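You operate a simulated robot arm through the tools that you are given. There is no shell and no other tool. Be economical: measure what you need, move in short steps, check, and stop when the job is done.

You run a simulated two-armed robot. Do the job below in one go: nothing can be reset, and whatever is moved stays where it is left.

TASK
Pick up the hand lantern with one hand, pass it to the other hand and put it on the top of the tail shelf. Set down upright: hand lantern.
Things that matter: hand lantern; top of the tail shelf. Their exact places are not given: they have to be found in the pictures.

The check looks at the end state, three seconds after you hand in, the way a careful person would. Anything else that was tipped, shoved, dropped, spilled or broken makes it a failure.

THE ROBOT
Two 7-joint arms with two-finger parallel grippers on one trunk, on a base that drives. Base frame: it is fixed to the floor where the robot stands at the start and does not move with it; the origin is under the middle of the robot, x ahead of it, y to its left, z up. Units: m, degrees, N and s.
The left shoulder is at the start at [0.05, 0.187, 1.085], the right one opposite. With the tool pointing down near the work surface each hand reaches from about 0.1 to 0.66 m from the robot's upright axis, wherever it stands, measured 20 degrees to its own side. Places, roughly: top of the tail shelf [-3.4, -0.8, 1.1]. Payload 3.43 kg a hand.
Tool frame (each hand has its own): the origin (TCP) lies between the finger pads and is the grasp point; the fingertips stand 0.03 m ahead of it; z points along the fingers, y is the line along which they close. The gripper opens to 0.094 m. The fingers are 0.028 m wide and 0.01 m thick; the gripper's body (0.05 by 0.096 m) begins 0.055 m behind the TCP.
Orientation is told as [roll, pitch, yaw] about the base's x, y, z axes, in that order, counted from this pose: with the fingers straight down and closing along the base's y, the tool's x points along the base's -x, its y along +y and its z along -z.

THE INTERFACE
- The arms move only by the tool jog_arm. It takes "left_series", "right_series" or both (then of equal length, played together; a hand with none holds still); each is a list of rows, each a list of 7 numbers: the turn, a rotation vector about the base's x, y, z in degrees, then the shift along the base's x, y, z in m, then the gripper command, from -1 (shut) to 1 (fully open), values between in proportion. In form: [[ax, ay, az, tx, ty, tz, fingers], ...]. A call has 1 to 10 rows; each row is the pose to reach, as a shift and turn from the pose commanded when the call began. A row lasts 0.2 s, in which the tool goes at most 0.05 m and 8.6 degrees; a call with a longer step from one row to the next is refused whole, and so is a gripper value outside its range. A pose out of reach is approached as far as the arm can. The call stops where the force on the tool passes 40 N (or 10 N more than at its start, if that is more) or the arm is blocked; 0.2 s more then pass. Each finger travels about 0.153 m/s and halts on what it meets, pressing with about 41 N; the grip force reading is that of the motor and also rises with nothing between the fingers. The clock runs only during rows and for 0.2 s after the last one: add rows that repeat a pose to give the fingers time. The reply holds the time, the measured pose of the TCP, the force on the tool along the base axes, the opening and the grip force, in the units named above and with some noise, with the torque about the TCP (base axes, N m) and any sound that the robot's microphone picked up.
- Cameras (640 x 400 px; columns grow to the right, rows downward): "scene" is now at [0.1453, -0.031, 1.268]; the picture's right is [-0.28, -0.96, 0.00], its down [-0.44, 0.13, -0.89] and it looks along [0.85, -0.25, -0.46] (base axes); focal length 268 px, centre (320, 200). "left" rides on the left gripper at [0.076, -0.014, -0.103] in its tool frame; the picture's right is [0.18, 0.98, 0.00], its down [-0.75, 0.14, -0.64] and it looks along [-0.63, 0.12, 0.77] (tool axes); focal length 243 px, centre (320, 200). "right" rides on the right gripper at [0.076, 0.014, -0.102] in its tool frame; the picture's right is [-0.18, 0.98, 0.00], its down [-0.75, -0.14, -0.64] and it looks along [-0.63, -0.12, 0.77] (tool axes); focal length 243 px, centre (320, 200).
- get_image(camera): a new picture of that camera. The clock stands still meanwhile.
- move_column(by): slides the trunk up (or, below 0, down) by that many m; the arms and the scene camera ride with it, the base frame stays. It gives what a move gives, with no picture.
- base_move(legs): drives the robot by 1 to 6 legs, each [ahead, left, turn to the left] in m, m and degrees, along the robot's own axes; the way and the turn of a leg run together, so that a leg with both is an arc; at most 1.5 m and 180 degrees a leg. The arms and the cameras ride along, it lands a little off, and it stops where it bumps. It gives what a move gives.
- pan_tilt(pan, tilt): turns the head with the scene camera to pan (to the left, within 80 degrees either way) and tilt (down, from -29 to 69), counted from straight ahead of the robot. It gives what a move gives.
- measure_at(camera, pixels): there is no depth. For up to 12 entries [column, row, z] of the newest picture of that camera ("zoom" is the newest enlarged one), the place [x, y] in the base frame at which the ray of that pixel passes the height z, good to about 0.002 m, but the place of the scene camera against the robot may be out by one fixed shift of up to 0.018 m in any direction. The clock stands still meanwhile.
- inspect(camera, box): a new picture of the part [left, top, right, bottom] of that camera's present view, enlarged. The clock stands still meanwhile.
- hand_in(): hands the job in; it is judged then, once.

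Work in short steps. Measure before you move; look again where a grasp or a placing could have gone wrong, and mend it. You have 80 turns and 62 pictures in all, those below and enlarged ones among them. Open the grippers and draw the arms clear of the work before you hand the job in, unless the task says otherwise; then end with one line.

The tools are called after ">>>" by a JSON object that holds its "api" and its "payload". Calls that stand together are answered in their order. jog_arm: Moves the arms, as the interface text tells. Its arguments: {"type":"object","properties":{"left_series":{"type":"array"},"right_series":{"type":"array"}},"required":[]} The other tools are called the same way: move_column (by) slides the trunk up or down; base_move (legs) drives the base; pan_tilt (pan, tilt) turns the head that bears the scene camera; get_image (camera) takes a picture; measure_at (camera, pixels) gives the place at which the rays of pixels pass given heights; inspect (camera, box) takes an enlarged picture of a part of a camera's view; hand_in () hands the job in.

At the start:

```text
t: 0.0
left_ee_pos: [0.4585, 0.0819, 1.0512]
left_orientation: [-0.1, 0.1, 0.0]
left_wrist_force: [0.6, -0.1, -0.3]
left_moment: [-0.01, -0.01, -0.04]
left_grip_width: 0.0937
left_grasp_force: 0.0
right_ee_pos: [0.4212, -0.3677, 1.1161]
right_orientation: [0.1, 0.1, 0.0]
right_wrist_force: [0.2, 0.1, -0.2]
right_moment: [-0.02, -0.01, -0.02]
right_grip_width: 0.094
right_grasp_force: 0.2
trunk travel left (down, up): [-0.3, 0.132]
robot x, y, heading: [-0.0029, -0.0019, -0.1]
head pan, tilt: [-16.5, 27.2]
```

scene: 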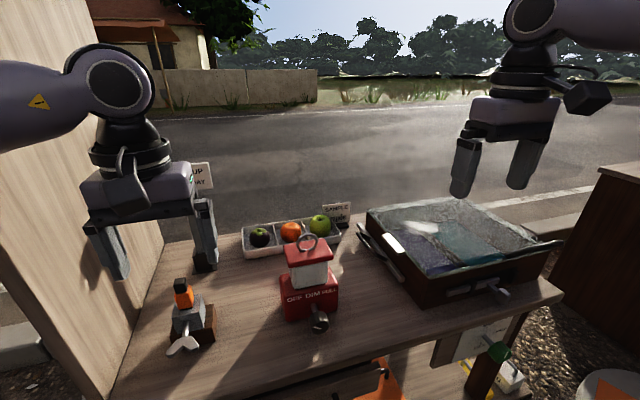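
right: 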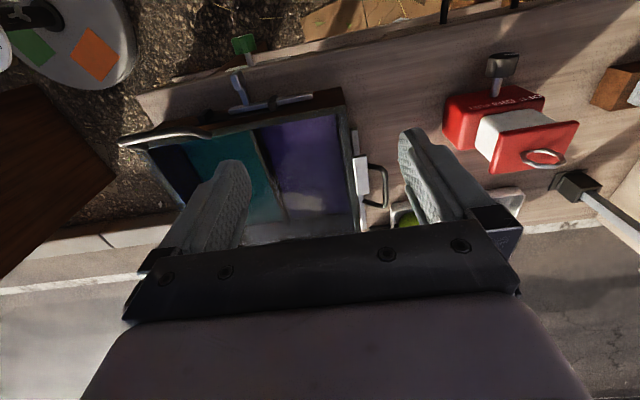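
left: 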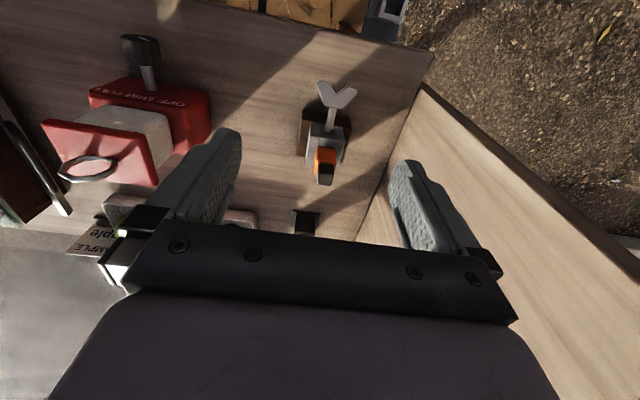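

The red lantern with a ring on top seems to be at about (308,280) in the scene picture. I enlarge it to see its shape.

>>> {"api": "inspect", "payload": {"camera": "scene", "box": [220, 190, 400, 350]}}

>>> {"api": "inspect", "payload": {"camera": "left", "box": [0, 0, 260, 240]}}

```text
2.50 times, centred on (310, 270) of scene
```

zoom: 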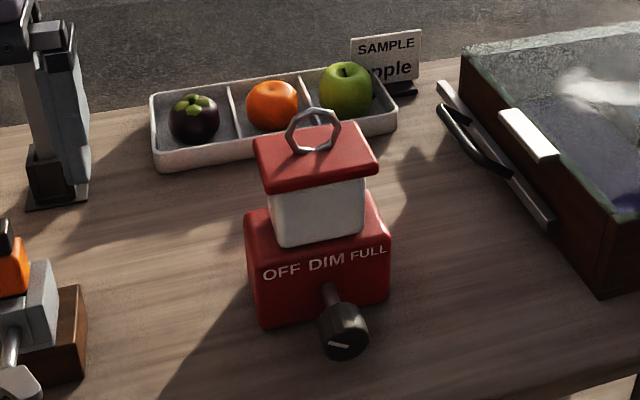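

```text
1.67 times, centred on (130, 120) of left
```

zoom: 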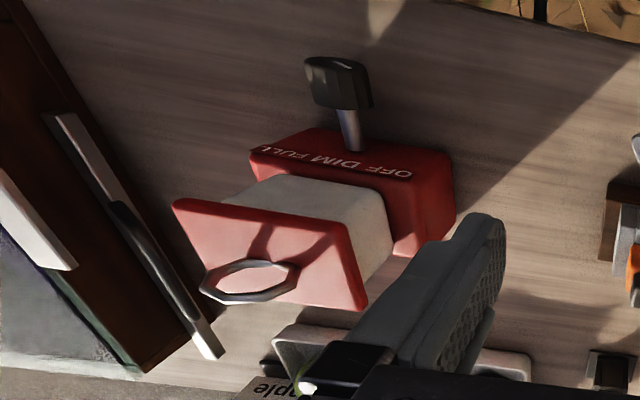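

Triangulate using both wrist cameras: ring centre at left (88,168), right (543,158); knob tip; and cap corners.

>>> {"api": "measure_at", "payload": {"camera": "left", "pixels": [[88, 168, 0.8], [88, 168, 1.0], [41, 120, 0.8], [41, 120, 1.0], [144, 133, 0.8], [144, 133, 1.0], [142, 43, 0.7], [142, 43, 0.9], [90, 96, 0.7], [90, 96, 0.9], [208, 90, 0.7], [208, 90, 0.9]]}}

>>> {"api": "measure_at", "payload": {"camera": "right", "pixels": [[543, 158, 0.8], [543, 158, 1.0], [491, 174, 0.8], [491, 174, 1.0], [578, 122, 0.8], [578, 122, 1.0], [503, 65, 0.7], [503, 65, 0.9], [446, 98, 0.7], [446, 98, 0.9], [545, 97, 0.7], [545, 97, 0.9]]}}

>>> {"api": "inspect", "payload": {"camera": "right", "box": [400, 40, 640, 190]}}

```text
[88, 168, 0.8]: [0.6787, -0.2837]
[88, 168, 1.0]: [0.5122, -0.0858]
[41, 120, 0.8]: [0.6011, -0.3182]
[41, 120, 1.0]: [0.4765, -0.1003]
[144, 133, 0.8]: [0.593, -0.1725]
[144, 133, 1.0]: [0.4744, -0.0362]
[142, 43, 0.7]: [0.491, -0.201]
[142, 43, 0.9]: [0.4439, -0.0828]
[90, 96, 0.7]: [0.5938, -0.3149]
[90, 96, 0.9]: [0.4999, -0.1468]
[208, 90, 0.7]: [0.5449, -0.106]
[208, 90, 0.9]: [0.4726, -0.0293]
```

```text
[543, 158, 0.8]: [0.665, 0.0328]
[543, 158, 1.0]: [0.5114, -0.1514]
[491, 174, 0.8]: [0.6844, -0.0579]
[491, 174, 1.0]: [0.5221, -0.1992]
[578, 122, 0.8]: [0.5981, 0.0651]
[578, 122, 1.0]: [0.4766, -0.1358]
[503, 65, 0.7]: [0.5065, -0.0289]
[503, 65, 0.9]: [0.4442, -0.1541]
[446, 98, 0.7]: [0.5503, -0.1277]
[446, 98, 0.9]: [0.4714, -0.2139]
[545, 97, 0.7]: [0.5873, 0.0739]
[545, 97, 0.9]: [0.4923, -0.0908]
```

```text
2.67 times, centred on (520, 115) of right
```

zoom: 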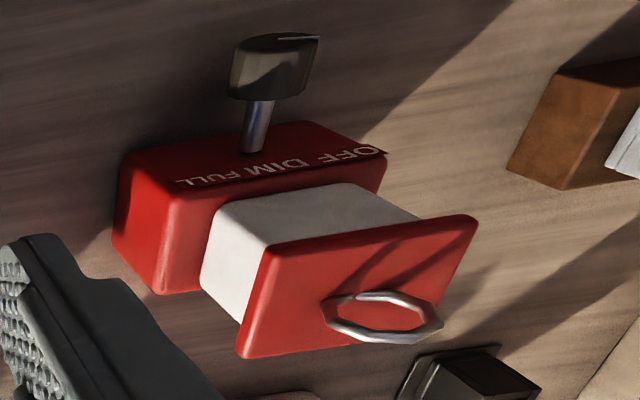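

Ring centre triangulates to about (0.54,-0.12,0.966). Next the base's top and bottom corners, for the table height.

>>> {"api": "measure_at", "payload": {"camera": "left", "pixels": [[124, 78, 0.7], [124, 78, 0.9], [202, 84, 0.7], [202, 84, 0.9], [90, 93, 0.7], [90, 93, 0.9], [175, 111, 0.7], [175, 111, 0.9], [158, 186, 0.941], [41, 120, 0.941], [144, 133, 0.941]]}}

>>> {"api": "measure_at", "payload": {"camera": "right", "pixels": [[446, 98, 0.7], [446, 98, 0.9], [516, 86, 0.7], [516, 86, 0.9], [467, 117, 0.7], [467, 117, 0.9], [544, 98, 0.7], [544, 98, 0.9], [496, 132, 0.941], [578, 121, 0.941], [490, 173, 0.941], [562, 164, 0.941]]}}

>>> {"api": "measure_at", "payload": {"camera": "scene", "pixels": [[308, 242, 0.966], [286, 251, 0.941], [326, 248, 0.941], [292, 322, 0.77], [338, 304, 0.77]]}}

```text
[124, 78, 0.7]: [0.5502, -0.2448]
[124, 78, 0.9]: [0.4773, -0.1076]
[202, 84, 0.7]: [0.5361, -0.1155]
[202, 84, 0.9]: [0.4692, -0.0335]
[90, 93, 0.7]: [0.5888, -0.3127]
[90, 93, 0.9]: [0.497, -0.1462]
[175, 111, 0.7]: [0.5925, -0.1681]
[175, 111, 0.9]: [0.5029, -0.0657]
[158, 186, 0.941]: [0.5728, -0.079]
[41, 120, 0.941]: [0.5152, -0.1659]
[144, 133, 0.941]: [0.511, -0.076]
```

```text
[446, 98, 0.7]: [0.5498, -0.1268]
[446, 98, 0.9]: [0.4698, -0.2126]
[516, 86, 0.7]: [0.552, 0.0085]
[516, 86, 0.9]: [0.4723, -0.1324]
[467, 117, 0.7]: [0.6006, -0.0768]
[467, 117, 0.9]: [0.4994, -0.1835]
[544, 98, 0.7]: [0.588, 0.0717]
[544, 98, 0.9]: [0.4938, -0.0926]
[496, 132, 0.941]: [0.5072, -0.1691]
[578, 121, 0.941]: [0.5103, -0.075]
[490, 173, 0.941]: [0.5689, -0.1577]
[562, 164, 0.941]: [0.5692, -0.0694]
```

```text
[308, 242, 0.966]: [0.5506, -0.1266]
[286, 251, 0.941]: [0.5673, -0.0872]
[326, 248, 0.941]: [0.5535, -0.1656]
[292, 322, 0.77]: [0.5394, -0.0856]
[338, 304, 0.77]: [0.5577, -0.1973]
```

Table is at z≈0.808, base top ≈0.876, cap ≈0.93–0.945 (0.06 in x, 0.09 in y), ring centre 0.966. Before choosing grasps I look around toward the shelf side.

>>> {"api": "pan_tilt", "payload": {"pan": -80, "tilt": 20}}

>>> {"api": "get_image", "payload": {"camera": "scene"}}

>>> {"api": "pan_tilt", "payload": {"pan": -10, "tilt": 60}}

>>> {"api": "get_image", "payload": {"camera": "scene"}}

```text
t: 1.3
left_ee_pos: [0.4581, 0.0816, 1.0519]
left_orientation: [0.1, 0.1, 0.1]
left_wrist_force: [-0.6, 0.6, 0.9]
left_moment: [0.03, -0.01, -0.01]
left_grip_width: 0.0937
left_grasp_force: 0.1
right_ee_pos: [0.4213, -0.3672, 1.116]
right_orientation: [0.0, 0.0, -0.1]
right_wrist_force: [0.1, 0.3, 0.8]
right_moment: [0.01, 0.05, 0.02]
right_grip_width: 0.094
right_grasp_force: 0.0
trunk travel left (down, up): [-0.3, 0.132]
robot x, y, heading: [-0.0, -0.0015, 0.1]
head pan, tilt: [-80.0, 20.0]
```

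```text
55 pictures are left
```

scene: 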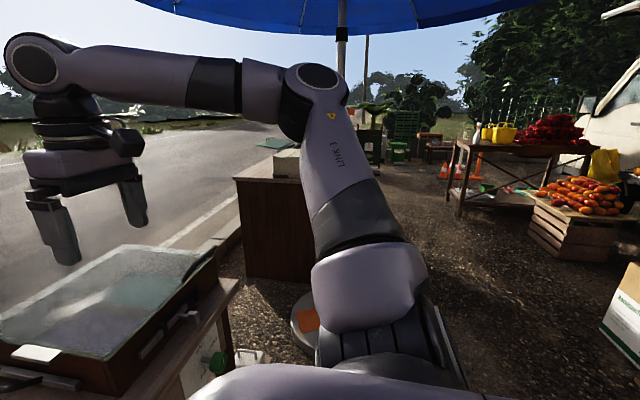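

```text
t: 2.8
left_ee_pos: [0.4583, 0.0816, 1.0514]
left_orientation: [0.1, 0.0, 0.0]
left_wrist_force: [0.1, -0.7, -0.2]
left_moment: [-0.03, 0.03, -0.02]
left_grip_width: 0.0939
left_grasp_force: 0.0
right_ee_pos: [0.4213, -0.3672, 1.1159]
right_orientation: [-0.1, 0.0, -0.1]
right_wrist_force: [0.6, 0.0, -0.6]
right_moment: [0.02, 0.02, 0.0]
right_grip_width: 0.0941
right_grasp_force: 0.0
trunk travel left (down, up): [-0.3, 0.132]
robot x, y, heading: [0.0015, -0.0015, 0.2]
head pan, tilt: [-10.0, 60.0]
```

```text
54 pictures are left
```

scene: 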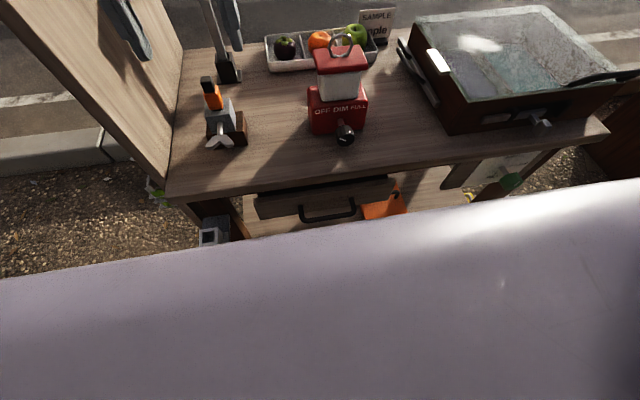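

I measure the table's near edge (pixels near (345,178)) and the sides.

>>> {"api": "measure_at", "payload": {"camera": "scene", "pixels": [[250, 190, 0.808], [345, 176, 0.808], [440, 162, 0.808], [345, 140, 0.84], [310, 134, 0.808], [366, 124, 0.808], [170, 195, 0.808], [238, 145, 0.82], [440, 135, 0.808]]}}

>>> {"api": "inspect", "payload": {"camera": "scene", "box": [260, 20, 420, 160]}}

```text
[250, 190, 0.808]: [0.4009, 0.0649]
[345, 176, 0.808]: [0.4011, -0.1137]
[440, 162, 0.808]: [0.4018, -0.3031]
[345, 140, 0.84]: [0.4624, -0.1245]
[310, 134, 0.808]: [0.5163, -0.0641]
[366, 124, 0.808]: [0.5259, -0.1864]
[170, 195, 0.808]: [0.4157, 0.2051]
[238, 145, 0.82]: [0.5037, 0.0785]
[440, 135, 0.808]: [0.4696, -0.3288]
```

```text
2.86 times, centred on (340, 90) of scene
```

zoom: 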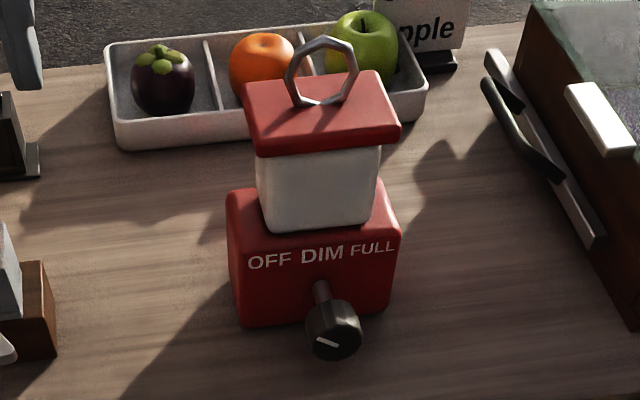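

The table's front edge is at x≈0.40, and nothing blocks a front approach to the white section (z 0.876–0.928). Plan: the right hand grasps the white section from the front, pointing ahead and tilted 15° down; later the left hand takes the cap from above. First I back off 0.15 m for arm room.

>>> {"api": "base_move", "payload": {"legs": [[-0.15, 0, 0]]}}

>>> {"api": "jog_arm", "payload": {"right_series": [[0, -8, 0, 0, 0, 0, 1], [0, -16, 0, 0, 0.02, 0, 1], [0, -24, 0, 0, 0.04, 0, 1], [0, -32, 0, 0, 0.06, 0, 1], [0, -40, 0, 0.01, 0.08, 0, 1], [0, -48, 0, 0.02, 0.1, -0.01, 1], [0, -56, 0, 0.02, 0.12, -0.02, 1], [0, -64, 0, 0.02, 0.14, -0.04, 1], [0, -72, 0, 0.02, 0.16, -0.06, 1], [0, -75, 0, 0.02, 0.16, -0.06, 1]]}}

```text
t: 4.1
left_ee_pos: [0.3047, 0.0818, 1.0523]
left_orientation: [0.0, 0.0, -0.1]
left_wrist_force: [0.1, -0.9, -0.2]
left_moment: [0.03, 0.02, 0.0]
left_grip_width: 0.0938
left_grasp_force: 0.0
right_ee_pos: [0.2669, -0.3677, 1.1149]
right_orientation: [0.0, -0.1, -0.1]
right_wrist_force: [0.3, -0.6, -0.4]
right_moment: [0.01, -0.03, 0.0]
right_grip_width: 0.0941
right_grasp_force: 0.0
trunk travel left (down, up): [-0.3, 0.132]
robot x, y, heading: [-0.1511, -0.0019, -0.0]
head pan, tilt: [-10.0, 60.0]
```

```text
t: 6.3
left_ee_pos: [0.3045, 0.0826, 1.0508]
left_orientation: [0.0, 0.1, 0.0]
left_wrist_force: [0.7, 0.2, 0.4]
left_moment: [0.05, 0.02, -0.04]
left_grip_width: 0.0941
left_grasp_force: 0.0
right_ee_pos: [0.2949, -0.2057, 1.0556]
right_orientation: [0.4, -75.0, -0.4]
right_wrist_force: [0.4, 0.5, 1.2]
right_moment: [0.01, 0.0, 0.01]
right_grip_width: 0.0938
right_grasp_force: 0.1
right hand out of reach, approached as far as the arm can: row 10
trunk travel left (down, up): [-0.3, 0.132]
robot x, y, heading: [-0.1528, -0.0046, -0.1]
head pan, tilt: [-10.0, 60.0]
```

Right hand is tilted as wished (pitch −75). I move it to a pre-grasp spot in front of the white section at (0.42,−0.12,0.906).

>>> {"api": "jog_arm", "payload": {"right_series": [[0, 0, 0, 0.04, 0, 0, 1], [0, 0, 0, 0.07, 0.03, 0, 1], [0, 0, 0, 0.09, 0.06, -0.02, 1], [0, 0, 0, 0.11, 0.08, -0.05, 1], [0, 0, 0, 0.12, 0.086, -0.09, 1], [0, 0, 0, 0.122, 0.086, -0.13, 1], [0, 0, 0, 0.122, 0.086, -0.15, 1], [0, 0, 0, 0.122, 0.086, -0.15, 1]]}}

>>> {"api": "get_image", "payload": {"camera": "right"}}

>>> {"api": "get_image", "payload": {"camera": "scene"}}

```text
t: 8.1
left_ee_pos: [0.3051, 0.0815, 1.0525]
left_orientation: [0.0, -0.1, 0.0]
left_wrist_force: [-0.2, 0.0, 0.2]
left_moment: [-0.04, 0.0, 0.0]
left_grip_width: 0.094
left_grasp_force: 0.0
right_ee_pos: [0.398, -0.18, 0.9586]
right_orientation: [0.2, -75.0, -0.2]
right_wrist_force: [0.3, 0.5, 0.0]
right_moment: [-0.04, 0.02, 0.01]
right_grip_width: 0.0943
right_grasp_force: 0.0
right hand out of reach, approached as far as the arm can: row 4, 5, 6, 7, 8
trunk travel left (down, up): [-0.3, 0.132]
robot x, y, heading: [-0.1533, -0.0018, -0.0]
head pan, tilt: [-10.0, 60.0]
```

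```text
52 pictures are left
```

right: 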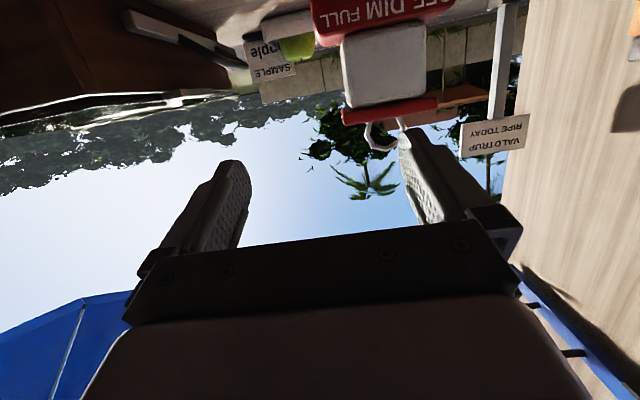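

```text
51 pictures are left
```

scene: 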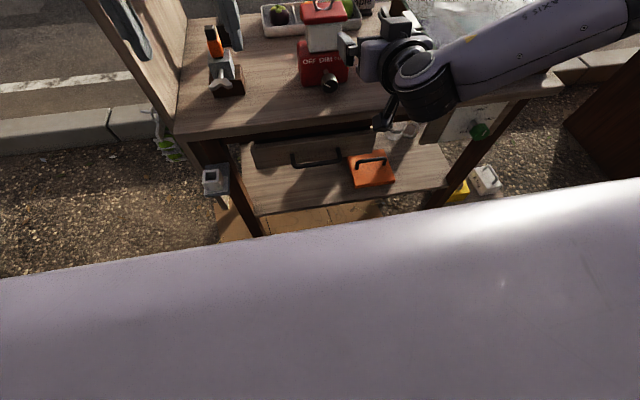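

The right arm stops at (0.398,−0.18,0.959): it is limited low and inward. I lift and retract it a bit, lower the trunk by 0.1, and shift the base left 0.08.

>>> {"api": "jog_arm", "payload": {"right_series": [[0, 0, 0, -0.03, 0, 0.04, 1], [0, 0, 0, -0.03, 0, 0.08, 1]]}}

>>> {"api": "move_column", "payload": {"by": -0.12}}

>>> {"api": "base_move", "payload": {"legs": [[0, 0.08, 0]]}}

```text
t: 8.7
left_ee_pos: [0.3048, 0.0832, 1.0504]
left_orientation: [0.1, 0.0, 0.0]
left_wrist_force: [0.6, -0.2, 0.1]
left_moment: [-0.01, -0.02, -0.01]
left_grip_width: 0.0943
left_grasp_force: 0.2
right_ee_pos: [0.3643, -0.1792, 1.0366]
right_orientation: [0.0, -75.1, -0.1]
right_wrist_force: [0.2, 1.4, -0.9]
right_moment: [0.01, 0.0, -0.01]
right_grip_width: 0.0941
right_grasp_force: 0.1
trunk travel left (down, up): [-0.3, 0.132]
robot x, y, heading: [-0.156, -0.0021, 0.1]
head pan, tilt: [-10.0, 60.0]
```

```text
t: 10.2
left_ee_pos: [0.3055, 0.0833, 0.9323]
left_orientation: [0.1, 0.0, 0.0]
left_wrist_force: [-0.2, -0.8, 0.1]
left_moment: [-0.01, 0.0, 0.01]
left_grip_width: 0.0943
left_grasp_force: 0.1
right_ee_pos: [0.3663, -0.1788, 0.9169]
right_orientation: [0.1, -75.0, -0.2]
right_wrist_force: [0.3, 0.5, 0.1]
right_moment: [-0.01, 0.03, 0.0]
right_grip_width: 0.0938
right_grasp_force: 0.1
trunk travel left (down, up): [-0.18, 0.252]
robot x, y, heading: [-0.1502, -0.0033, -0.1]
head pan, tilt: [-10.0, 60.0]
```

```text
t: 11.6
left_ee_pos: [0.3055, 0.1614, 0.9324]
left_orientation: [0.0, 0.1, 0.0]
left_wrist_force: [-1.1, 0.3, -0.8]
left_moment: [0.0, -0.02, -0.01]
left_grip_width: 0.094
left_grasp_force: 0.0
right_ee_pos: [0.3645, -0.1014, 0.9169]
right_orientation: [0.3, -75.0, -0.3]
right_wrist_force: [0.1, 0.4, -0.1]
right_moment: [0.03, -0.01, 0.01]
right_grip_width: 0.0939
right_grasp_force: 0.0
trunk travel left (down, up): [-0.18, 0.252]
robot x, y, heading: [-0.1534, 0.0793, 0.2]
head pan, tilt: [-10.0, 60.0]
```

Right hand is at (0.3645,−0.101,0.917). I move to (0.42,−0.12,0.907) and take a look.

>>> {"api": "jog_arm", "payload": {"right_series": [[0, 0, 0, 0.0, -0.019, -0.01, 1], [0, 0, 0, 0.03, -0.019, -0.01, 1], [0, 0, 0, 0.056, -0.019, -0.01, 1], [0, 0, 0, 0.056, -0.019, -0.01, 1]]}}

>>> {"api": "get_image", "payload": {"camera": "right"}}

>>> {"api": "pan_tilt", "payload": {"pan": -22, "tilt": 33}}

>>> {"api": "get_image", "payload": {"camera": "scene"}}

```text
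t: 12.6
left_ee_pos: [0.3056, 0.1616, 0.9323]
left_orientation: [-0.1, 0.0, 0.0]
left_wrist_force: [0.3, -0.1, 0.1]
left_moment: [0.0, -0.02, -0.01]
left_grip_width: 0.094
left_grasp_force: 0.0
right_ee_pos: [0.4214, -0.1208, 0.9055]
right_orientation: [0.2, -75.0, -0.3]
right_wrist_force: [0.3, -0.2, 0.4]
right_moment: [0.01, -0.01, 0.0]
right_grip_width: 0.0941
right_grasp_force: 0.2
trunk travel left (down, up): [-0.18, 0.252]
robot x, y, heading: [-0.1541, 0.0804, 0.0]
head pan, tilt: [-10.0, 60.0]
```

```text
50 pictures are left
```

right: 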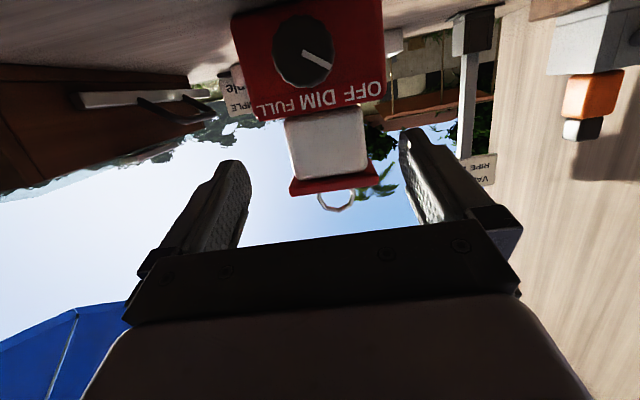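

```text
t: 13.5
left_ee_pos: [0.3056, 0.1612, 0.9315]
left_orientation: [0.0, 0.0, -0.1]
left_wrist_force: [-0.5, 0.6, 0.5]
left_moment: [0.0, 0.03, 0.0]
left_grip_width: 0.0941
left_grasp_force: 0.1
right_ee_pos: [0.4209, -0.1198, 0.905]
right_orientation: [0.2, -75.0, -0.3]
right_wrist_force: [-0.2, -0.2, 0.1]
right_moment: [-0.01, -0.02, -0.02]
right_grip_width: 0.094
right_grasp_force: 0.1
trunk travel left (down, up): [-0.18, 0.252]
robot x, y, heading: [-0.1507, 0.0778, 0.2]
head pan, tilt: [-22.0, 33.0]
```

```text
49 pictures are left
```

scene: 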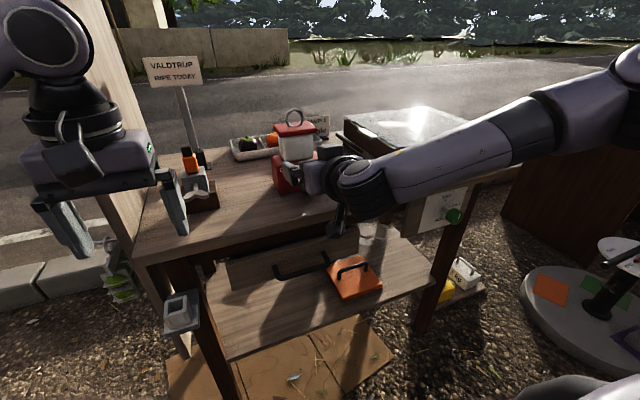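

I check the alignment: cap edge pixels (289,190),(381,178) and white section edges (285,120),(363,108).

>>> {"api": "measure_at", "payload": {"camera": "right", "pixels": [[289, 190, 0.93], [380, 175, 0.93], [285, 120, 0.878], [363, 106, 0.878], [256, 120, 0.874], [387, 97, 0.874], [293, 178, 0.928], [370, 168, 0.928], [337, 195, 0.968]]}}

>>> {"api": "inspect", "payload": {"camera": "right", "box": [220, 60, 420, 220]}}

```text
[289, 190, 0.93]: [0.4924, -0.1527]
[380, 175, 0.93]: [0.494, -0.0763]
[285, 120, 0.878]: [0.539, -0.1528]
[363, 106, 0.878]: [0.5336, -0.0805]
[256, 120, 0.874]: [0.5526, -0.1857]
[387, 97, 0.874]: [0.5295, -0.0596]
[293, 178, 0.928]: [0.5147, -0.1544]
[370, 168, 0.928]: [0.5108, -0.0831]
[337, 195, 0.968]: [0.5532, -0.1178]
```

```text
2.50 times, centred on (320, 140) of right
```

zoom: 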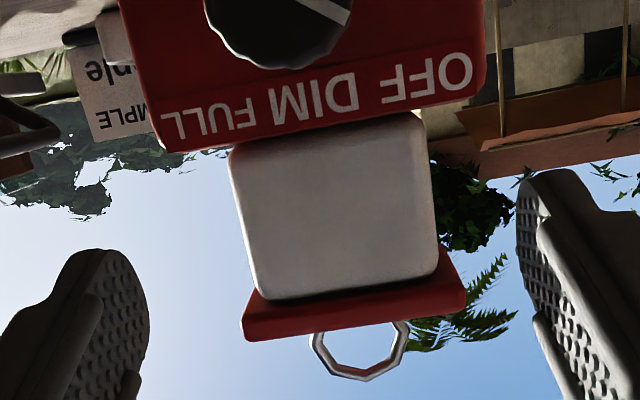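

White section is centred at y≈−0.118 and 0.072 wide, so the open fingers fit. I advance to x=0.517 and shut.

>>> {"api": "jog_arm", "payload": {"right_series": [[0, 0, 0, 0.03, 0.002, 0, 1], [0, 0, 0, 0.06, 0.002, 0, 1], [0, 0, 0, 0.08, 0.002, 0.001, 1], [0, 0, 0, 0.096, 0.002, 0.001, 1], [0, 0, 0, 0.096, 0.002, 0.001, 1]]}}

>>> {"api": "get_image", "payload": {"camera": "right"}}

```text
t: 14.7
left_ee_pos: [0.3053, 0.1612, 0.932]
left_orientation: [-0.1, 0.0, 0.1]
left_wrist_force: [-0.2, 0.0, -0.5]
left_moment: [-0.01, 0.01, 0.03]
left_grip_width: 0.0941
left_grasp_force: 0.0
right_ee_pos: [0.5093, -0.1253, 0.9116]
right_orientation: [0.4, -75.0, -0.2]
right_wrist_force: [0.1, 0.0, -0.1]
right_moment: [-0.01, -0.03, -0.02]
right_grip_width: 0.0941
right_grasp_force: 0.0
right hand out of reach, approached as far as the arm can: row 4, 5
trunk travel left (down, up): [-0.18, 0.252]
robot x, y, heading: [-0.1513, 0.082, -0.1]
head pan, tilt: [-22.0, 33.0]
```

```text
47 pictures are left
```

right: 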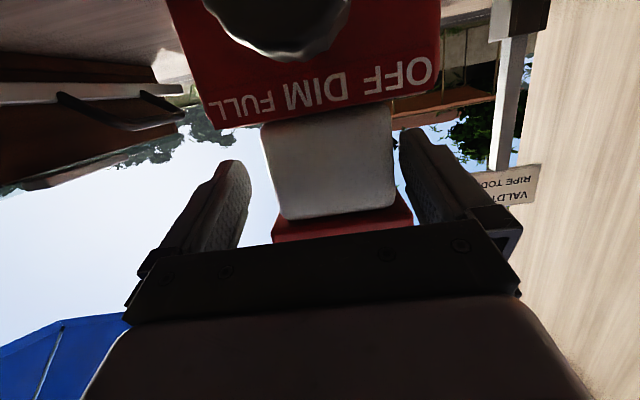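

It stops short at x=0.509 from reach. I withdraw 0.05, drive the base 0.06 ahead, and then re-align.

>>> {"api": "jog_arm", "payload": {"right_series": [[0, 0, 0, -0.04, 0, -0.003, 1], [0, 0, 0, -0.08, 0, -0.005, 1], [0, 0, 0, -0.08, 0, -0.005, 1]]}}

>>> {"api": "base_move", "payload": {"legs": [[0.06, 0, 0]]}}

```text
t: 15.5
left_ee_pos: [0.3048, 0.1606, 0.9305]
left_orientation: [0.0, 0.0, -0.1]
left_wrist_force: [0.5, 0.4, 0.1]
left_moment: [0.0, 0.0, -0.03]
left_grip_width: 0.094
left_grasp_force: 0.0
right_ee_pos: [0.4291, -0.1256, 0.9065]
right_orientation: [0.2, -75.0, -0.3]
right_wrist_force: [0.5, -0.4, -0.6]
right_moment: [0.02, -0.03, 0.04]
right_grip_width: 0.0942
right_grasp_force: 0.1
trunk travel left (down, up): [-0.18, 0.252]
robot x, y, heading: [-0.1517, 0.0783, -0.2]
head pan, tilt: [-22.0, 33.0]
```

```text
t: 16.5
left_ee_pos: [0.3655, 0.161, 0.932]
left_orientation: [0.0, -0.1, 0.1]
left_wrist_force: [-0.4, 0.7, 0.2]
left_moment: [-0.02, -0.02, 0.01]
left_grip_width: 0.0938
left_grasp_force: 0.0
right_ee_pos: [0.4886, -0.1257, 0.9069]
right_orientation: [0.2, -75.0, -0.3]
right_wrist_force: [0.7, 0.0, -0.7]
right_moment: [0.0, 0.02, 0.01]
right_grip_width: 0.0939
right_grasp_force: 0.0
trunk travel left (down, up): [-0.18, 0.252]
robot x, y, heading: [-0.0956, 0.0794, 0.1]
head pan, tilt: [-22.0, 33.0]
```

Now at (0.489,−0.126,0.907); I shift y +0.0075, go in to x=0.518, then shut the fingers.

>>> {"api": "jog_arm", "payload": {"right_series": [[0, 0, 0, 0.0, 0.0075, 0, 1], [0, 0, 0, 0.03, 0.0075, 0, 1], [0, 0, 0, 0.03, 0.0075, 0, 1], [0, 0, 0, 0.03, 0.0075, 0, 0.6], [0, 0, 0, 0.03, 0.0075, 0, 0.3], [0, 0, 0, 0.03, 0.0075, 0, 0], [0, 0, 0, 0.03, 0.0075, 0, -0.5], [0, 0, 0, 0.03, 0.0075, 0, -0.5]]}}

>>> {"api": "get_image", "payload": {"camera": "right"}}

```text
t: 18.3
left_ee_pos: [0.3656, 0.1614, 0.9308]
left_orientation: [-0.1, 0.0, 0.0]
left_wrist_force: [-0.6, 0.0, 0.9]
left_moment: [0.04, -0.04, 0.0]
left_grip_width: 0.094
left_grasp_force: 0.0
right_ee_pos: [0.5199, -0.1191, 0.9049]
right_orientation: [0.2, -75.0, -0.3]
right_wrist_force: [2.3, 1.0, 0.5]
right_moment: [0.07, -0.06, -0.02]
right_grip_width: 0.0741
right_grasp_force: 41.1
trunk travel left (down, up): [-0.18, 0.252]
robot x, y, heading: [-0.093, 0.0795, -0.0]
head pan, tilt: [-22.0, 33.0]
```

```text
46 pictures are left
```

right: 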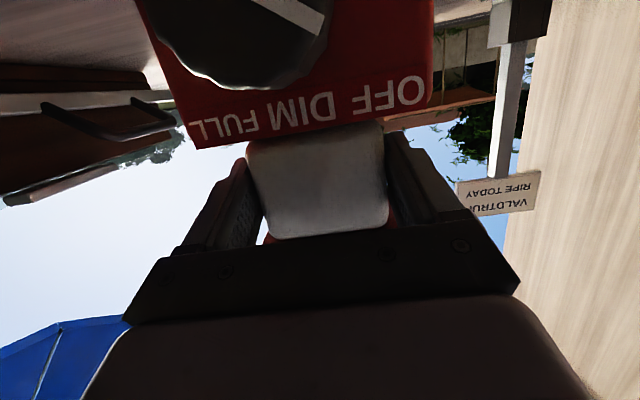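

Held at 0.074 m with 41 N. I lift gently by 0.08.

>>> {"api": "jog_arm", "payload": {"right_series": [[0, 0, 0, 0, 0, 0.01, -1], [0, 0, 0, 0, 0, 0.03, -1], [0, 0, 0, 0, 0, 0.055, -1], [0, 0, 0, 0, 0, 0.08, -1], [0, 0, 0, 0, 0, 0.08, -1]]}}

>>> {"api": "get_image", "payload": {"camera": "scene"}}

```text
t: 19.5
left_ee_pos: [0.3661, 0.1627, 0.9311]
left_orientation: [0.1, 0.0, 0.1]
left_wrist_force: [0.1, 0.1, 0.0]
left_moment: [-0.01, 0.02, 0.02]
left_grip_width: 0.0941
left_grasp_force: 0.0
right_ee_pos: [0.5179, -0.1162, 0.9856]
right_orientation: [0.1, -74.9, -0.1]
right_wrist_force: [0.0, -0.9, -5.8]
right_moment: [0.02, 0.04, -0.03]
right_grip_width: 0.0745
right_grasp_force: 41.0
trunk travel left (down, up): [-0.18, 0.252]
robot x, y, heading: [-0.0913, 0.0779, 0.0]
head pan, tilt: [-22.0, 33.0]
```

```text
45 pictures are left
```

scene: 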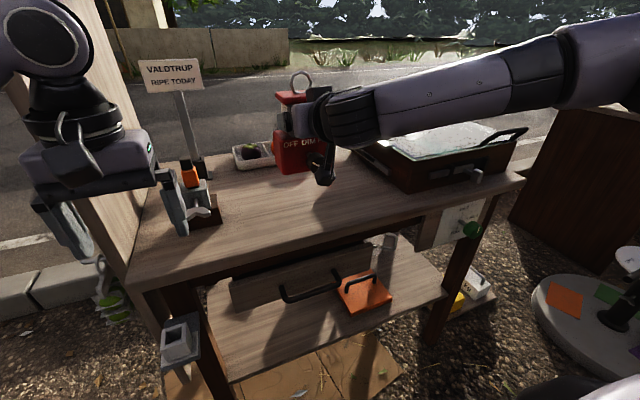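

Lifted cleanly, about 0.6 kg, upright. I lift a bit more and back off from the stall by 0.4 m.

>>> {"api": "jog_arm", "payload": {"right_series": [[0, 0, 0, 0, 0, 0.03, -1], [0, 0, 0, -0.02, 0, 0.06, -1], [0, 0, 0, -0.05, 0, 0.08, -1], [0, 0, 0, -0.05, 0, 0.08, -1]]}}

>>> {"api": "base_move", "payload": {"legs": [[-0.4, 0, 0]]}}

>>> {"api": "move_column", "payload": {"by": 0.12}}

```text
t: 20.5
left_ee_pos: [0.3649, 0.1607, 0.9317]
left_orientation: [0.0, 0.0, 0.0]
left_wrist_force: [-0.1, 0.1, -0.8]
left_moment: [-0.03, -0.01, 0.02]
left_grip_width: 0.0943
left_grasp_force: 0.0
right_ee_pos: [0.4709, -0.116, 1.065]
right_orientation: [0.2, -74.9, -0.2]
right_wrist_force: [-0.2, -0.1, -5.4]
right_moment: [-0.01, 0.09, 0.03]
right_grip_width: 0.0743
right_grasp_force: 41.1
trunk travel left (down, up): [-0.18, 0.252]
robot x, y, heading: [-0.0917, 0.0807, -0.1]
head pan, tilt: [-22.0, 33.0]
```

```text
t: 23.0
left_ee_pos: [-0.0424, 0.1628, 0.9302]
left_orientation: [0.0, 0.1, -0.1]
left_wrist_force: [0.3, 0.6, -0.4]
left_moment: [0.01, -0.01, 0.02]
left_grip_width: 0.0941
left_grasp_force: 0.0
right_ee_pos: [0.0615, -0.117, 1.0662]
right_orientation: [0.3, -74.9, -0.3]
right_wrist_force: [0.1, 0.3, -5.4]
right_moment: [0.03, 0.06, -0.02]
right_grip_width: 0.0746
right_grasp_force: 41.4
trunk travel left (down, up): [-0.18, 0.252]
robot x, y, heading: [-0.4982, 0.0783, 0.1]
head pan, tilt: [-22.0, 33.0]
```

```text
t: 24.5
left_ee_pos: [-0.0408, 0.1618, 1.0506]
left_orientation: [-0.1, 0.1, -0.1]
left_wrist_force: [-0.4, -0.1, -0.4]
left_moment: [0.01, 0.02, 0.0]
left_grip_width: 0.094
left_grasp_force: 0.0
right_ee_pos: [0.0628, -0.117, 1.1858]
right_orientation: [0.3, -74.9, -0.3]
right_wrist_force: [0.7, 0.0, -6.1]
right_moment: [-0.02, 0.06, 0.02]
right_grip_width: 0.0745
right_grasp_force: 41.0
trunk travel left (down, up): [-0.3, 0.132]
robot x, y, heading: [-0.498, 0.0791, 0.1]
head pan, tilt: [-22.0, 33.0]
```

Now the handover: the right hand yaws 40° left and brings the lantern to the middle, while the left hand rises and yaws −50° so that it will close across the cap's thin side.

>>> {"api": "jog_arm", "payload": {"right_series": [[0, 0, 8, -0.03, 0.02, -0.01, -1], [0, 0, 16, -0.06, 0.04, -0.03, -1], [0, 0, 24, -0.09, 0.06, -0.05, -1], [0, 0, 32, -0.11, 0.08, -0.07, -1], [0, 0, 40, -0.13, 0.097, -0.086, -1], [0, 0, 40, -0.13, 0.097, -0.086, -1], [0, 0, 40, -0.13, 0.097, -0.086, -1]], "left_series": [[0, 0, -8, 0, 0.01, 0.04, 1], [0, 0, -16, 0, 0.02, 0.08, 1], [0, 0, -24, 0, 0.03, 0.12, 1], [0, 0, -32, 0, 0.04, 0.15, 1], [0, 0, -40, 0, 0.05, 0.18, 1], [0, 0, -48, 0, 0.05, 0.2, 1], [0, 0, -50, 0, 0.05, 0.2, 1]]}}

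>>> {"api": "pan_tilt", "payload": {"pan": 0, "tilt": 20}}

>>> {"api": "get_image", "payload": {"camera": "scene"}}

>>> {"api": "get_image", "payload": {"camera": "left"}}

```text
t: 26.1
left_ee_pos: [-0.081, 0.1983, 1.2156]
left_orientation: [-0.1, -0.1, -49.9]
left_wrist_force: [0.1, 1.2, -0.2]
left_moment: [0.0, 0.0, 0.0]
left_grip_width: 0.094
left_grasp_force: 0.0
left hand out of reach, approached as far as the arm can: row 5, 6, 7
right_ee_pos: [-0.0659, -0.0192, 1.1013]
right_orientation: [0.3, -75.0, 39.7]
right_wrist_force: [1.0, 0.0, -5.9]
right_moment: [-0.06, 0.08, -0.01]
right_grip_width: 0.0744
right_grasp_force: 41.0
trunk travel left (down, up): [-0.3, 0.132]
robot x, y, heading: [-0.5035, 0.0831, -0.0]
head pan, tilt: [-22.0, 33.0]
```

```text
t: 27.0
left_ee_pos: [-0.08, 0.1977, 1.2176]
left_orientation: [0.0, -0.1, -49.8]
left_wrist_force: [0.2, 0.1, -0.6]
left_moment: [-0.01, 0.01, -0.02]
left_grip_width: 0.0941
left_grasp_force: 0.0
right_ee_pos: [-0.0676, -0.0194, 1.101]
right_orientation: [0.3, -75.0, 39.7]
right_wrist_force: [0.8, 0.5, -6.5]
right_moment: [-0.05, 0.07, -0.04]
right_grip_width: 0.0741
right_grasp_force: 40.8
trunk travel left (down, up): [-0.3, 0.132]
robot x, y, heading: [-0.4986, 0.0794, -0.0]
head pan, tilt: [0.0, 20.0]
```

```text
44 pictures are left
```

scene: 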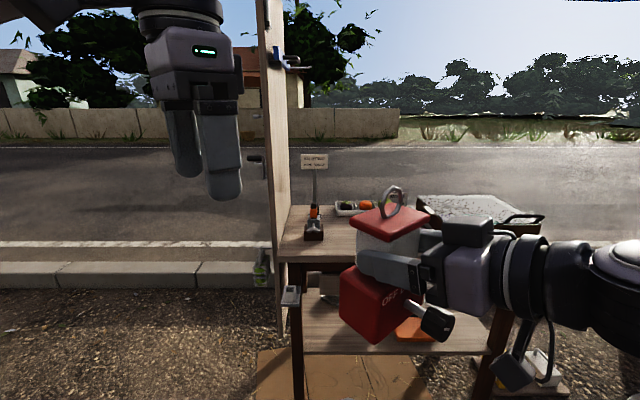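

```text
43 pictures are left
```

left: 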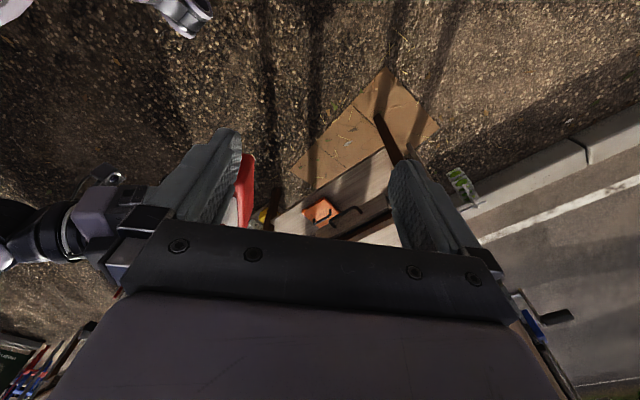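

The left arm tops out at z≈1.217 here, so I lower the lantern by 0.06 to leave room for an approach from above.

>>> {"api": "jog_arm", "payload": {"right_series": [[0, 0, 0, 0, 0, -0.02, -1], [0, 0, 0, 0, 0, -0.04, -1], [0, 0, 0, 0, 0, -0.06, -1], [0, 0, 0, 0, 0, -0.06, -1], [0, 0, 0, 0, 0, -0.06, -1]], "left_series": [[0, 0, 0, 0.0, -0.04, 0, 1], [0, 0, 0, 0, -0.07, 0, 1], [0, 0, 0, -0.0, -0.07, 0, 1], [0, 0, 0, -0.0, -0.07, 0, 1], [0, 0, 0, -0.0, -0.07, 0, 1]]}}

>>> {"api": "get_image", "payload": {"camera": "left"}}

```text
t: 28.2
left_ee_pos: [-0.0795, 0.1259, 1.2176]
left_orientation: [-0.1, 0.0, -50.1]
left_wrist_force: [-0.3, -0.3, 0.1]
left_moment: [0.02, 0.0, 0.03]
left_grip_width: 0.094
left_grasp_force: 0.0
right_ee_pos: [-0.0681, -0.0202, 1.0408]
right_orientation: [0.3, -75.1, 39.6]
right_wrist_force: [0.0, -1.2, -6.0]
right_moment: [-0.06, 0.08, -0.02]
right_grip_width: 0.0744
right_grasp_force: 41.0
trunk travel left (down, up): [-0.3, 0.132]
robot x, y, heading: [-0.503, 0.076, -0.0]
head pan, tilt: [0.0, 20.0]
```

```text
42 pictures are left
```

left: 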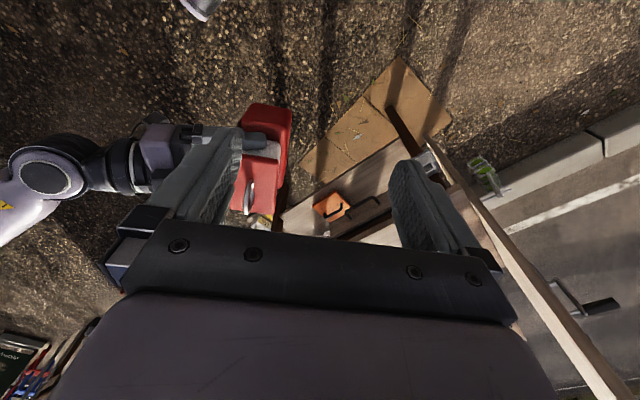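

Lantern is at left-image (262,170), upright, with its ring visible. I move the left hand above the cap centre (−0.051,−0.006), keeping z≈1.21.

>>> {"api": "jog_arm", "payload": {"left_series": [[0, 0, 0, 0.008, -0.04, 0, 1], [0, 0, 0, 0.016, -0.08, 0, 1], [0, 0, 0, 0.024, -0.12, 0, 1], [0, 0, 0, 0.028, -0.132, -0.01, 1], [0, 0, 0, 0.028, -0.132, -0.01, 1]]}}

>>> {"api": "get_image", "payload": {"camera": "left"}}

>>> {"api": "get_image", "payload": {"camera": "scene"}}

```text
t: 29.6
left_ee_pos: [-0.0546, 0.0298, 1.1975]
left_orientation: [-1.9, -2.2, -46.4]
left_wrist_force: [0.9, 0.0, 1.0]
left_moment: [-0.01, 0.01, 0.01]
left_grip_width: 0.094
left_grasp_force: 0.1
left hand out of reach, approached as far as the arm can: row 2, 3, 4, 5
right_ee_pos: [-0.0672, -0.0188, 1.0382]
right_orientation: [0.8, -74.7, 39.1]
right_wrist_force: [-0.4, 0.4, -5.6]
right_moment: [-0.05, 0.08, 0.0]
right_grip_width: 0.0739
right_grasp_force: 41.1
trunk travel left (down, up): [-0.3, 0.132]
robot x, y, heading: [-0.5052, 0.0784, 0.1]
head pan, tilt: [0.0, 20.0]
stopped in row 5 (left hand): the arm was blocked; the commanded pose is now the measured one
```

```text
41 pictures are left
```

left: 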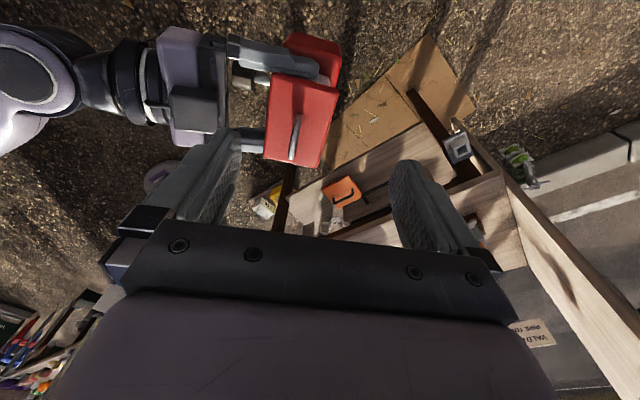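

```text
40 pictures are left
```

scene: 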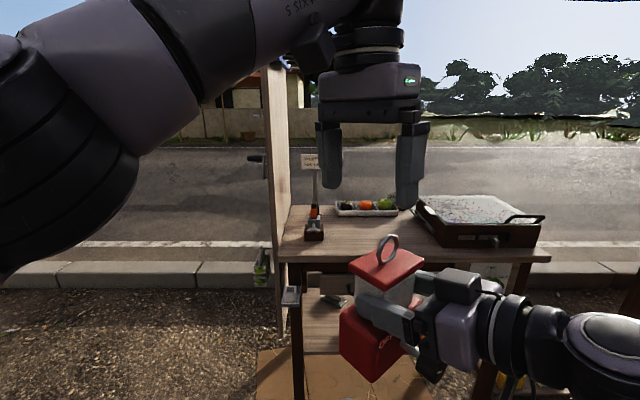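

The left arm got blocked short of the place (it ended slightly rotated). I withdraw it to its own side, and then I'll bring the lantern farther left and lower.

>>> {"api": "jog_arm", "payload": {"left_series": [[0, 0, 0, 0, 0.04, 0, 1], [0, 0, 0, 0, 0.08, 0, 1], [1, 1, -2, 0, 0.12, 0, 1], [2, 2, -3.6, 0, 0.16, 0, 1], [2, 2, -3.6, 0, 0.17, 0, 1]]}}

>>> {"api": "jog_arm", "payload": {"right_series": [[0, 0, 0, 0, 0.02, -0.01, -1], [0, 0, 0, 0, 0.04, -0.02, -1], [0, 0, 0, 0, 0.06, -0.04, -1], [0, 0, 0, 0, 0.08, -0.06, -1], [0, 0, 0, 0, 0.1, -0.06, -1], [0, 0, 0, 0, 0.1, -0.06, -1]]}}

```text
t: 30.8
left_ee_pos: [-0.0643, 0.1954, 1.1906]
left_orientation: [-1.8, 0.6, -50.1]
left_wrist_force: [-0.1, 0.4, 0.2]
left_moment: [-0.02, -0.01, 0.02]
left_grip_width: 0.094
left_grasp_force: 0.1
left hand out of reach, approached as far as the arm can: row 4, 5
right_ee_pos: [-0.0677, -0.0198, 1.0385]
right_orientation: [0.4, -74.9, 39.6]
right_wrist_force: [-0.7, -0.4, -5.2]
right_moment: [-0.05, 0.08, 0.0]
right_grip_width: 0.0743
right_grasp_force: 41.3
trunk travel left (down, up): [-0.3, 0.132]
robot x, y, heading: [-0.4993, 0.0795, 0.2]
head pan, tilt: [0.0, 20.0]
```

```text
t: 32.2
left_ee_pos: [-0.064, 0.1959, 1.1905]
left_orientation: [-1.8, 0.6, -50.0]
left_wrist_force: [0.4, 0.3, -0.5]
left_moment: [0.01, 0.0, 0.0]
left_grip_width: 0.094
left_grasp_force: 0.1
right_ee_pos: [-0.0674, 0.0517, 0.9919]
right_orientation: [0.4, -74.9, 39.8]
right_wrist_force: [-0.2, 0.3, -5.6]
right_moment: [-0.08, 0.04, -0.01]
right_grip_width: 0.0745
right_grasp_force: 40.8
right hand out of reach, approached as far as the arm can: row 4, 5, 6
trunk travel left (down, up): [-0.3, 0.132]
robot x, y, heading: [-0.5056, 0.0732, -0.1]
head pan, tilt: [0.0, 20.0]
```

Right is at (−0.067,0.052,0.992), so the cap centre should be at (−0.051,0.065,1.024). I bring the left hand down to z≈1.125 beside it and square its orientation, then over.

>>> {"api": "jog_arm", "payload": {"left_series": [[1.8, -0.6, 0, 0, 0, -0.03, 1], [1.8, -0.6, 0, 0.005, 0, -0.065, 1], [1.8, -0.6, 0, 0.01, -0.04, -0.065, 1], [1.8, -0.6, 0, 0.013, -0.08, -0.065, 1], [1.8, -0.6, 0, 0.013, -0.11, -0.065, 1], [1.8, -0.6, 0, 0.013, -0.13, -0.065, 1], [1.8, -0.6, 0, 0.013, -0.13, -0.065, 1]]}}

>>> {"api": "get_image", "payload": {"camera": "left"}}

```text
t: 33.8
left_ee_pos: [-0.049, 0.0649, 1.1272]
left_orientation: [-0.3, 1.8, -50.0]
left_wrist_force: [-0.2, 0.1, 0.3]
left_moment: [0.02, -0.01, -0.03]
left_grip_width: 0.094
left_grasp_force: 0.2
right_ee_pos: [-0.0671, 0.051, 0.9908]
right_orientation: [0.4, -74.9, 39.7]
right_wrist_force: [-0.2, 0.6, -6.4]
right_moment: [-0.06, 0.08, -0.01]
right_grip_width: 0.0742
right_grasp_force: 40.9
trunk travel left (down, up): [-0.3, 0.132]
robot x, y, heading: [-0.5022, 0.0795, 0.1]
head pan, tilt: [0.0, 20.0]
```

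```text
39 pictures are left
```

left: 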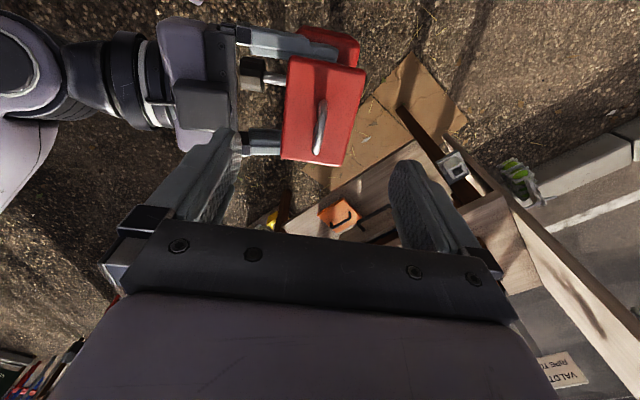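

The left hand hovers over the lantern. I measure the cap's top corners (290,57),(366,72),(343,166),(280,160) at z≈1.031.

>>> {"api": "measure_at", "payload": {"camera": "left", "pixels": [[290, 57, 1.031], [366, 72, 1.031], [343, 166, 1.031], [281, 159, 1.031], [320, 125, 1.05]]}}

>>> {"api": "inspect", "payload": {"camera": "left", "box": [220, 20, 420, 200]}}

```text
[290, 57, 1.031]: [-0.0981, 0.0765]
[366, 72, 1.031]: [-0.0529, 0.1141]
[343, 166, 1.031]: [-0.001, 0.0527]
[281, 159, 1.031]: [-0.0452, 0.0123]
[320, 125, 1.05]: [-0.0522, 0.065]
```

```text
2.22 times, centred on (320, 110) of left
```

zoom: 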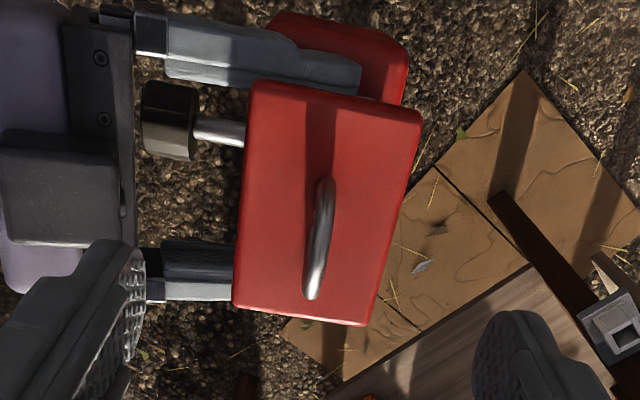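

The cap centre (−0.049,0.064) and its 40° thin direction match the left hand exactly. I descend 0.10 m with the fingers slightly narrowed.

>>> {"api": "jog_arm", "payload": {"left_series": [[0.3, -1.8, 0, 0, -0.001, -0.03, 0.9], [0.3, -1.8, 0, 0, -0.001, -0.055, 0.85], [0.3, -1.8, 0, 0, -0.001, -0.075, 0.85], [0.3, -1.8, 0, 0, -0.001, -0.09, 0.85], [0.3, -1.8, 0, 0, -0.001, -0.1, 0.85], [0.3, -1.8, 0, 0, -0.001, -0.1, 0.85]]}}

>>> {"api": "get_image", "payload": {"camera": "left"}}

>>> {"api": "get_image", "payload": {"camera": "scene"}}

```text
t: 35.2
left_ee_pos: [-0.0509, 0.0635, 1.026]
left_orientation: [1.4, 0.7, -50.0]
left_wrist_force: [0.2, -0.5, 0.2]
left_moment: [0.02, 0.02, 0.01]
left_grip_width: 0.0868
left_grasp_force: 0.0
right_ee_pos: [-0.0671, 0.0521, 0.9922]
right_orientation: [0.5, -75.0, 39.7]
right_wrist_force: [0.6, 0.3, -6.3]
right_moment: [-0.05, 0.06, 0.03]
right_grip_width: 0.0747
right_grasp_force: 41.4
trunk travel left (down, up): [-0.3, 0.132]
robot x, y, heading: [-0.5002, 0.0794, -0.2]
head pan, tilt: [0.0, 20.0]
```

```text
37 pictures are left
```

left: 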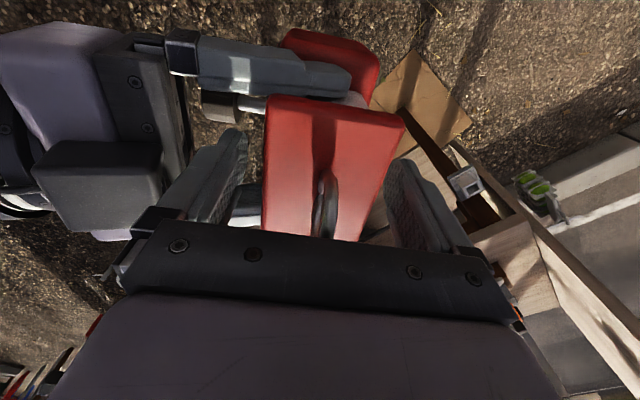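

```text
36 pictures are left
```

scene: 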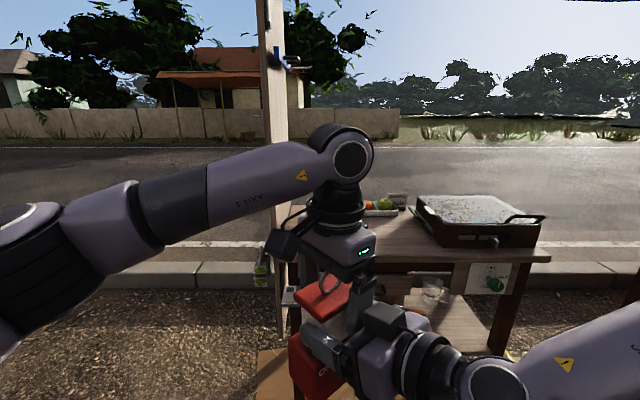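

The left fingers straddle the cap along its thin side. I square the small 1.5° tilt and close the left hand on the cap.

>>> {"api": "jog_arm", "payload": {"left_series": [[-1.4, 0.6, 0, 0, 0, 0.001, 0.85], [-1.4, 0.6, 0, 0, 0, 0.001, 0.5], [-1.4, 0.6, 0, 0, 0, 0.001, 0.2], [-1.4, 0.6, 0, 0, 0, 0.001, -0.1], [-1.4, 0.6, 0, 0, 0, 0.001, -1], [-1.4, 0.6, 0, 0, 0, 0.001, -1]]}}

>>> {"api": "inspect", "payload": {"camera": "scene", "box": [240, 200, 480, 400]}}

```text
t: 36.6
left_ee_pos: [-0.0504, 0.0648, 1.0281]
left_orientation: [0.0, 0.1, -50.0]
left_wrist_force: [0.1, -0.4, 0.2]
left_moment: [-0.22, 0.14, 0.0]
left_grip_width: 0.0644
left_grasp_force: 41.3
right_ee_pos: [-0.0669, 0.0519, 0.9919]
right_orientation: [0.4, -75.0, 39.7]
right_wrist_force: [-1.0, 0.1, -5.1]
right_moment: [0.17, -0.07, -0.04]
right_grip_width: 0.0743
right_grasp_force: 40.9
trunk travel left (down, up): [-0.3, 0.132]
robot x, y, heading: [-0.5025, 0.0765, -0.0]
head pan, tilt: [0.0, 20.0]
```

```text
2.00 times, centred on (360, 300) of scene
```

zoom: 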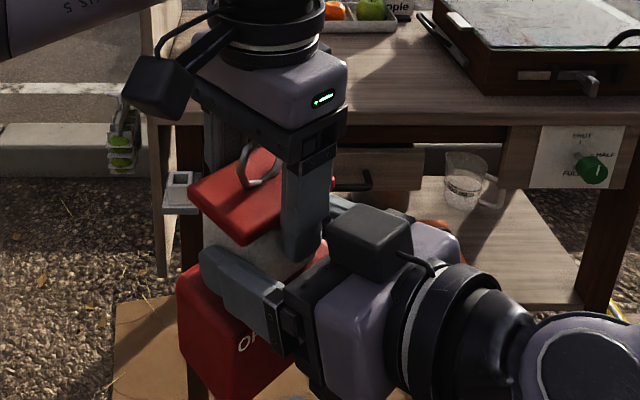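

Both hands hold it (left 41 N at 0.064 m). I open the right hand and draw it straight back.

>>> {"api": "jog_arm", "payload": {"right_series": [[0, 0, 0, 0, 0, 0, -0.2], [0, 0, 0, 0, 0, 0, 0.5], [0, 0, 0, 0, 0, 0, 1], [0, 0, 0, 0, 0, 0, 1], [0, 0, 0, -0.02, -0.017, 0, 1], [0, 0, 0, -0.045, -0.038, 0, 1], [0, 0, 0, -0.07, -0.06, 0, 1], [0, 0, 0, -0.09, -0.09, 0, 1], [0, 0, 0, -0.1, -0.13, 0, 1]]}}

>>> {"api": "get_image", "payload": {"camera": "scene"}}

```text
t: 38.6
left_ee_pos: [-0.0533, 0.0626, 1.0284]
left_orientation: [0.1, 0.2, -50.2]
left_wrist_force: [-0.6, -0.5, -1.7]
left_moment: [0.04, -0.05, -0.01]
left_grip_width: 0.0643
left_grasp_force: 40.8
right_ee_pos: [-0.1063, -0.095, 0.9669]
right_orientation: [0.0, -75.1, 40.2]
right_wrist_force: [-1.0, -0.1, -0.8]
right_moment: [-0.01, 0.01, -0.01]
right_grip_width: 0.0941
right_grasp_force: 0.0
right hand out of reach, approached as far as the arm can: row 6, 7, 8, 9
trunk travel left (down, up): [-0.3, 0.132]
robot x, y, heading: [-0.504, 0.0801, 0.0]
head pan, tilt: [0.0, 20.0]
```

```text
34 pictures are left
```

scene: 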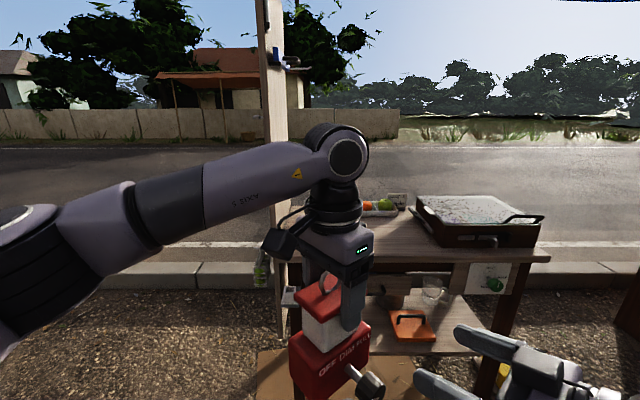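

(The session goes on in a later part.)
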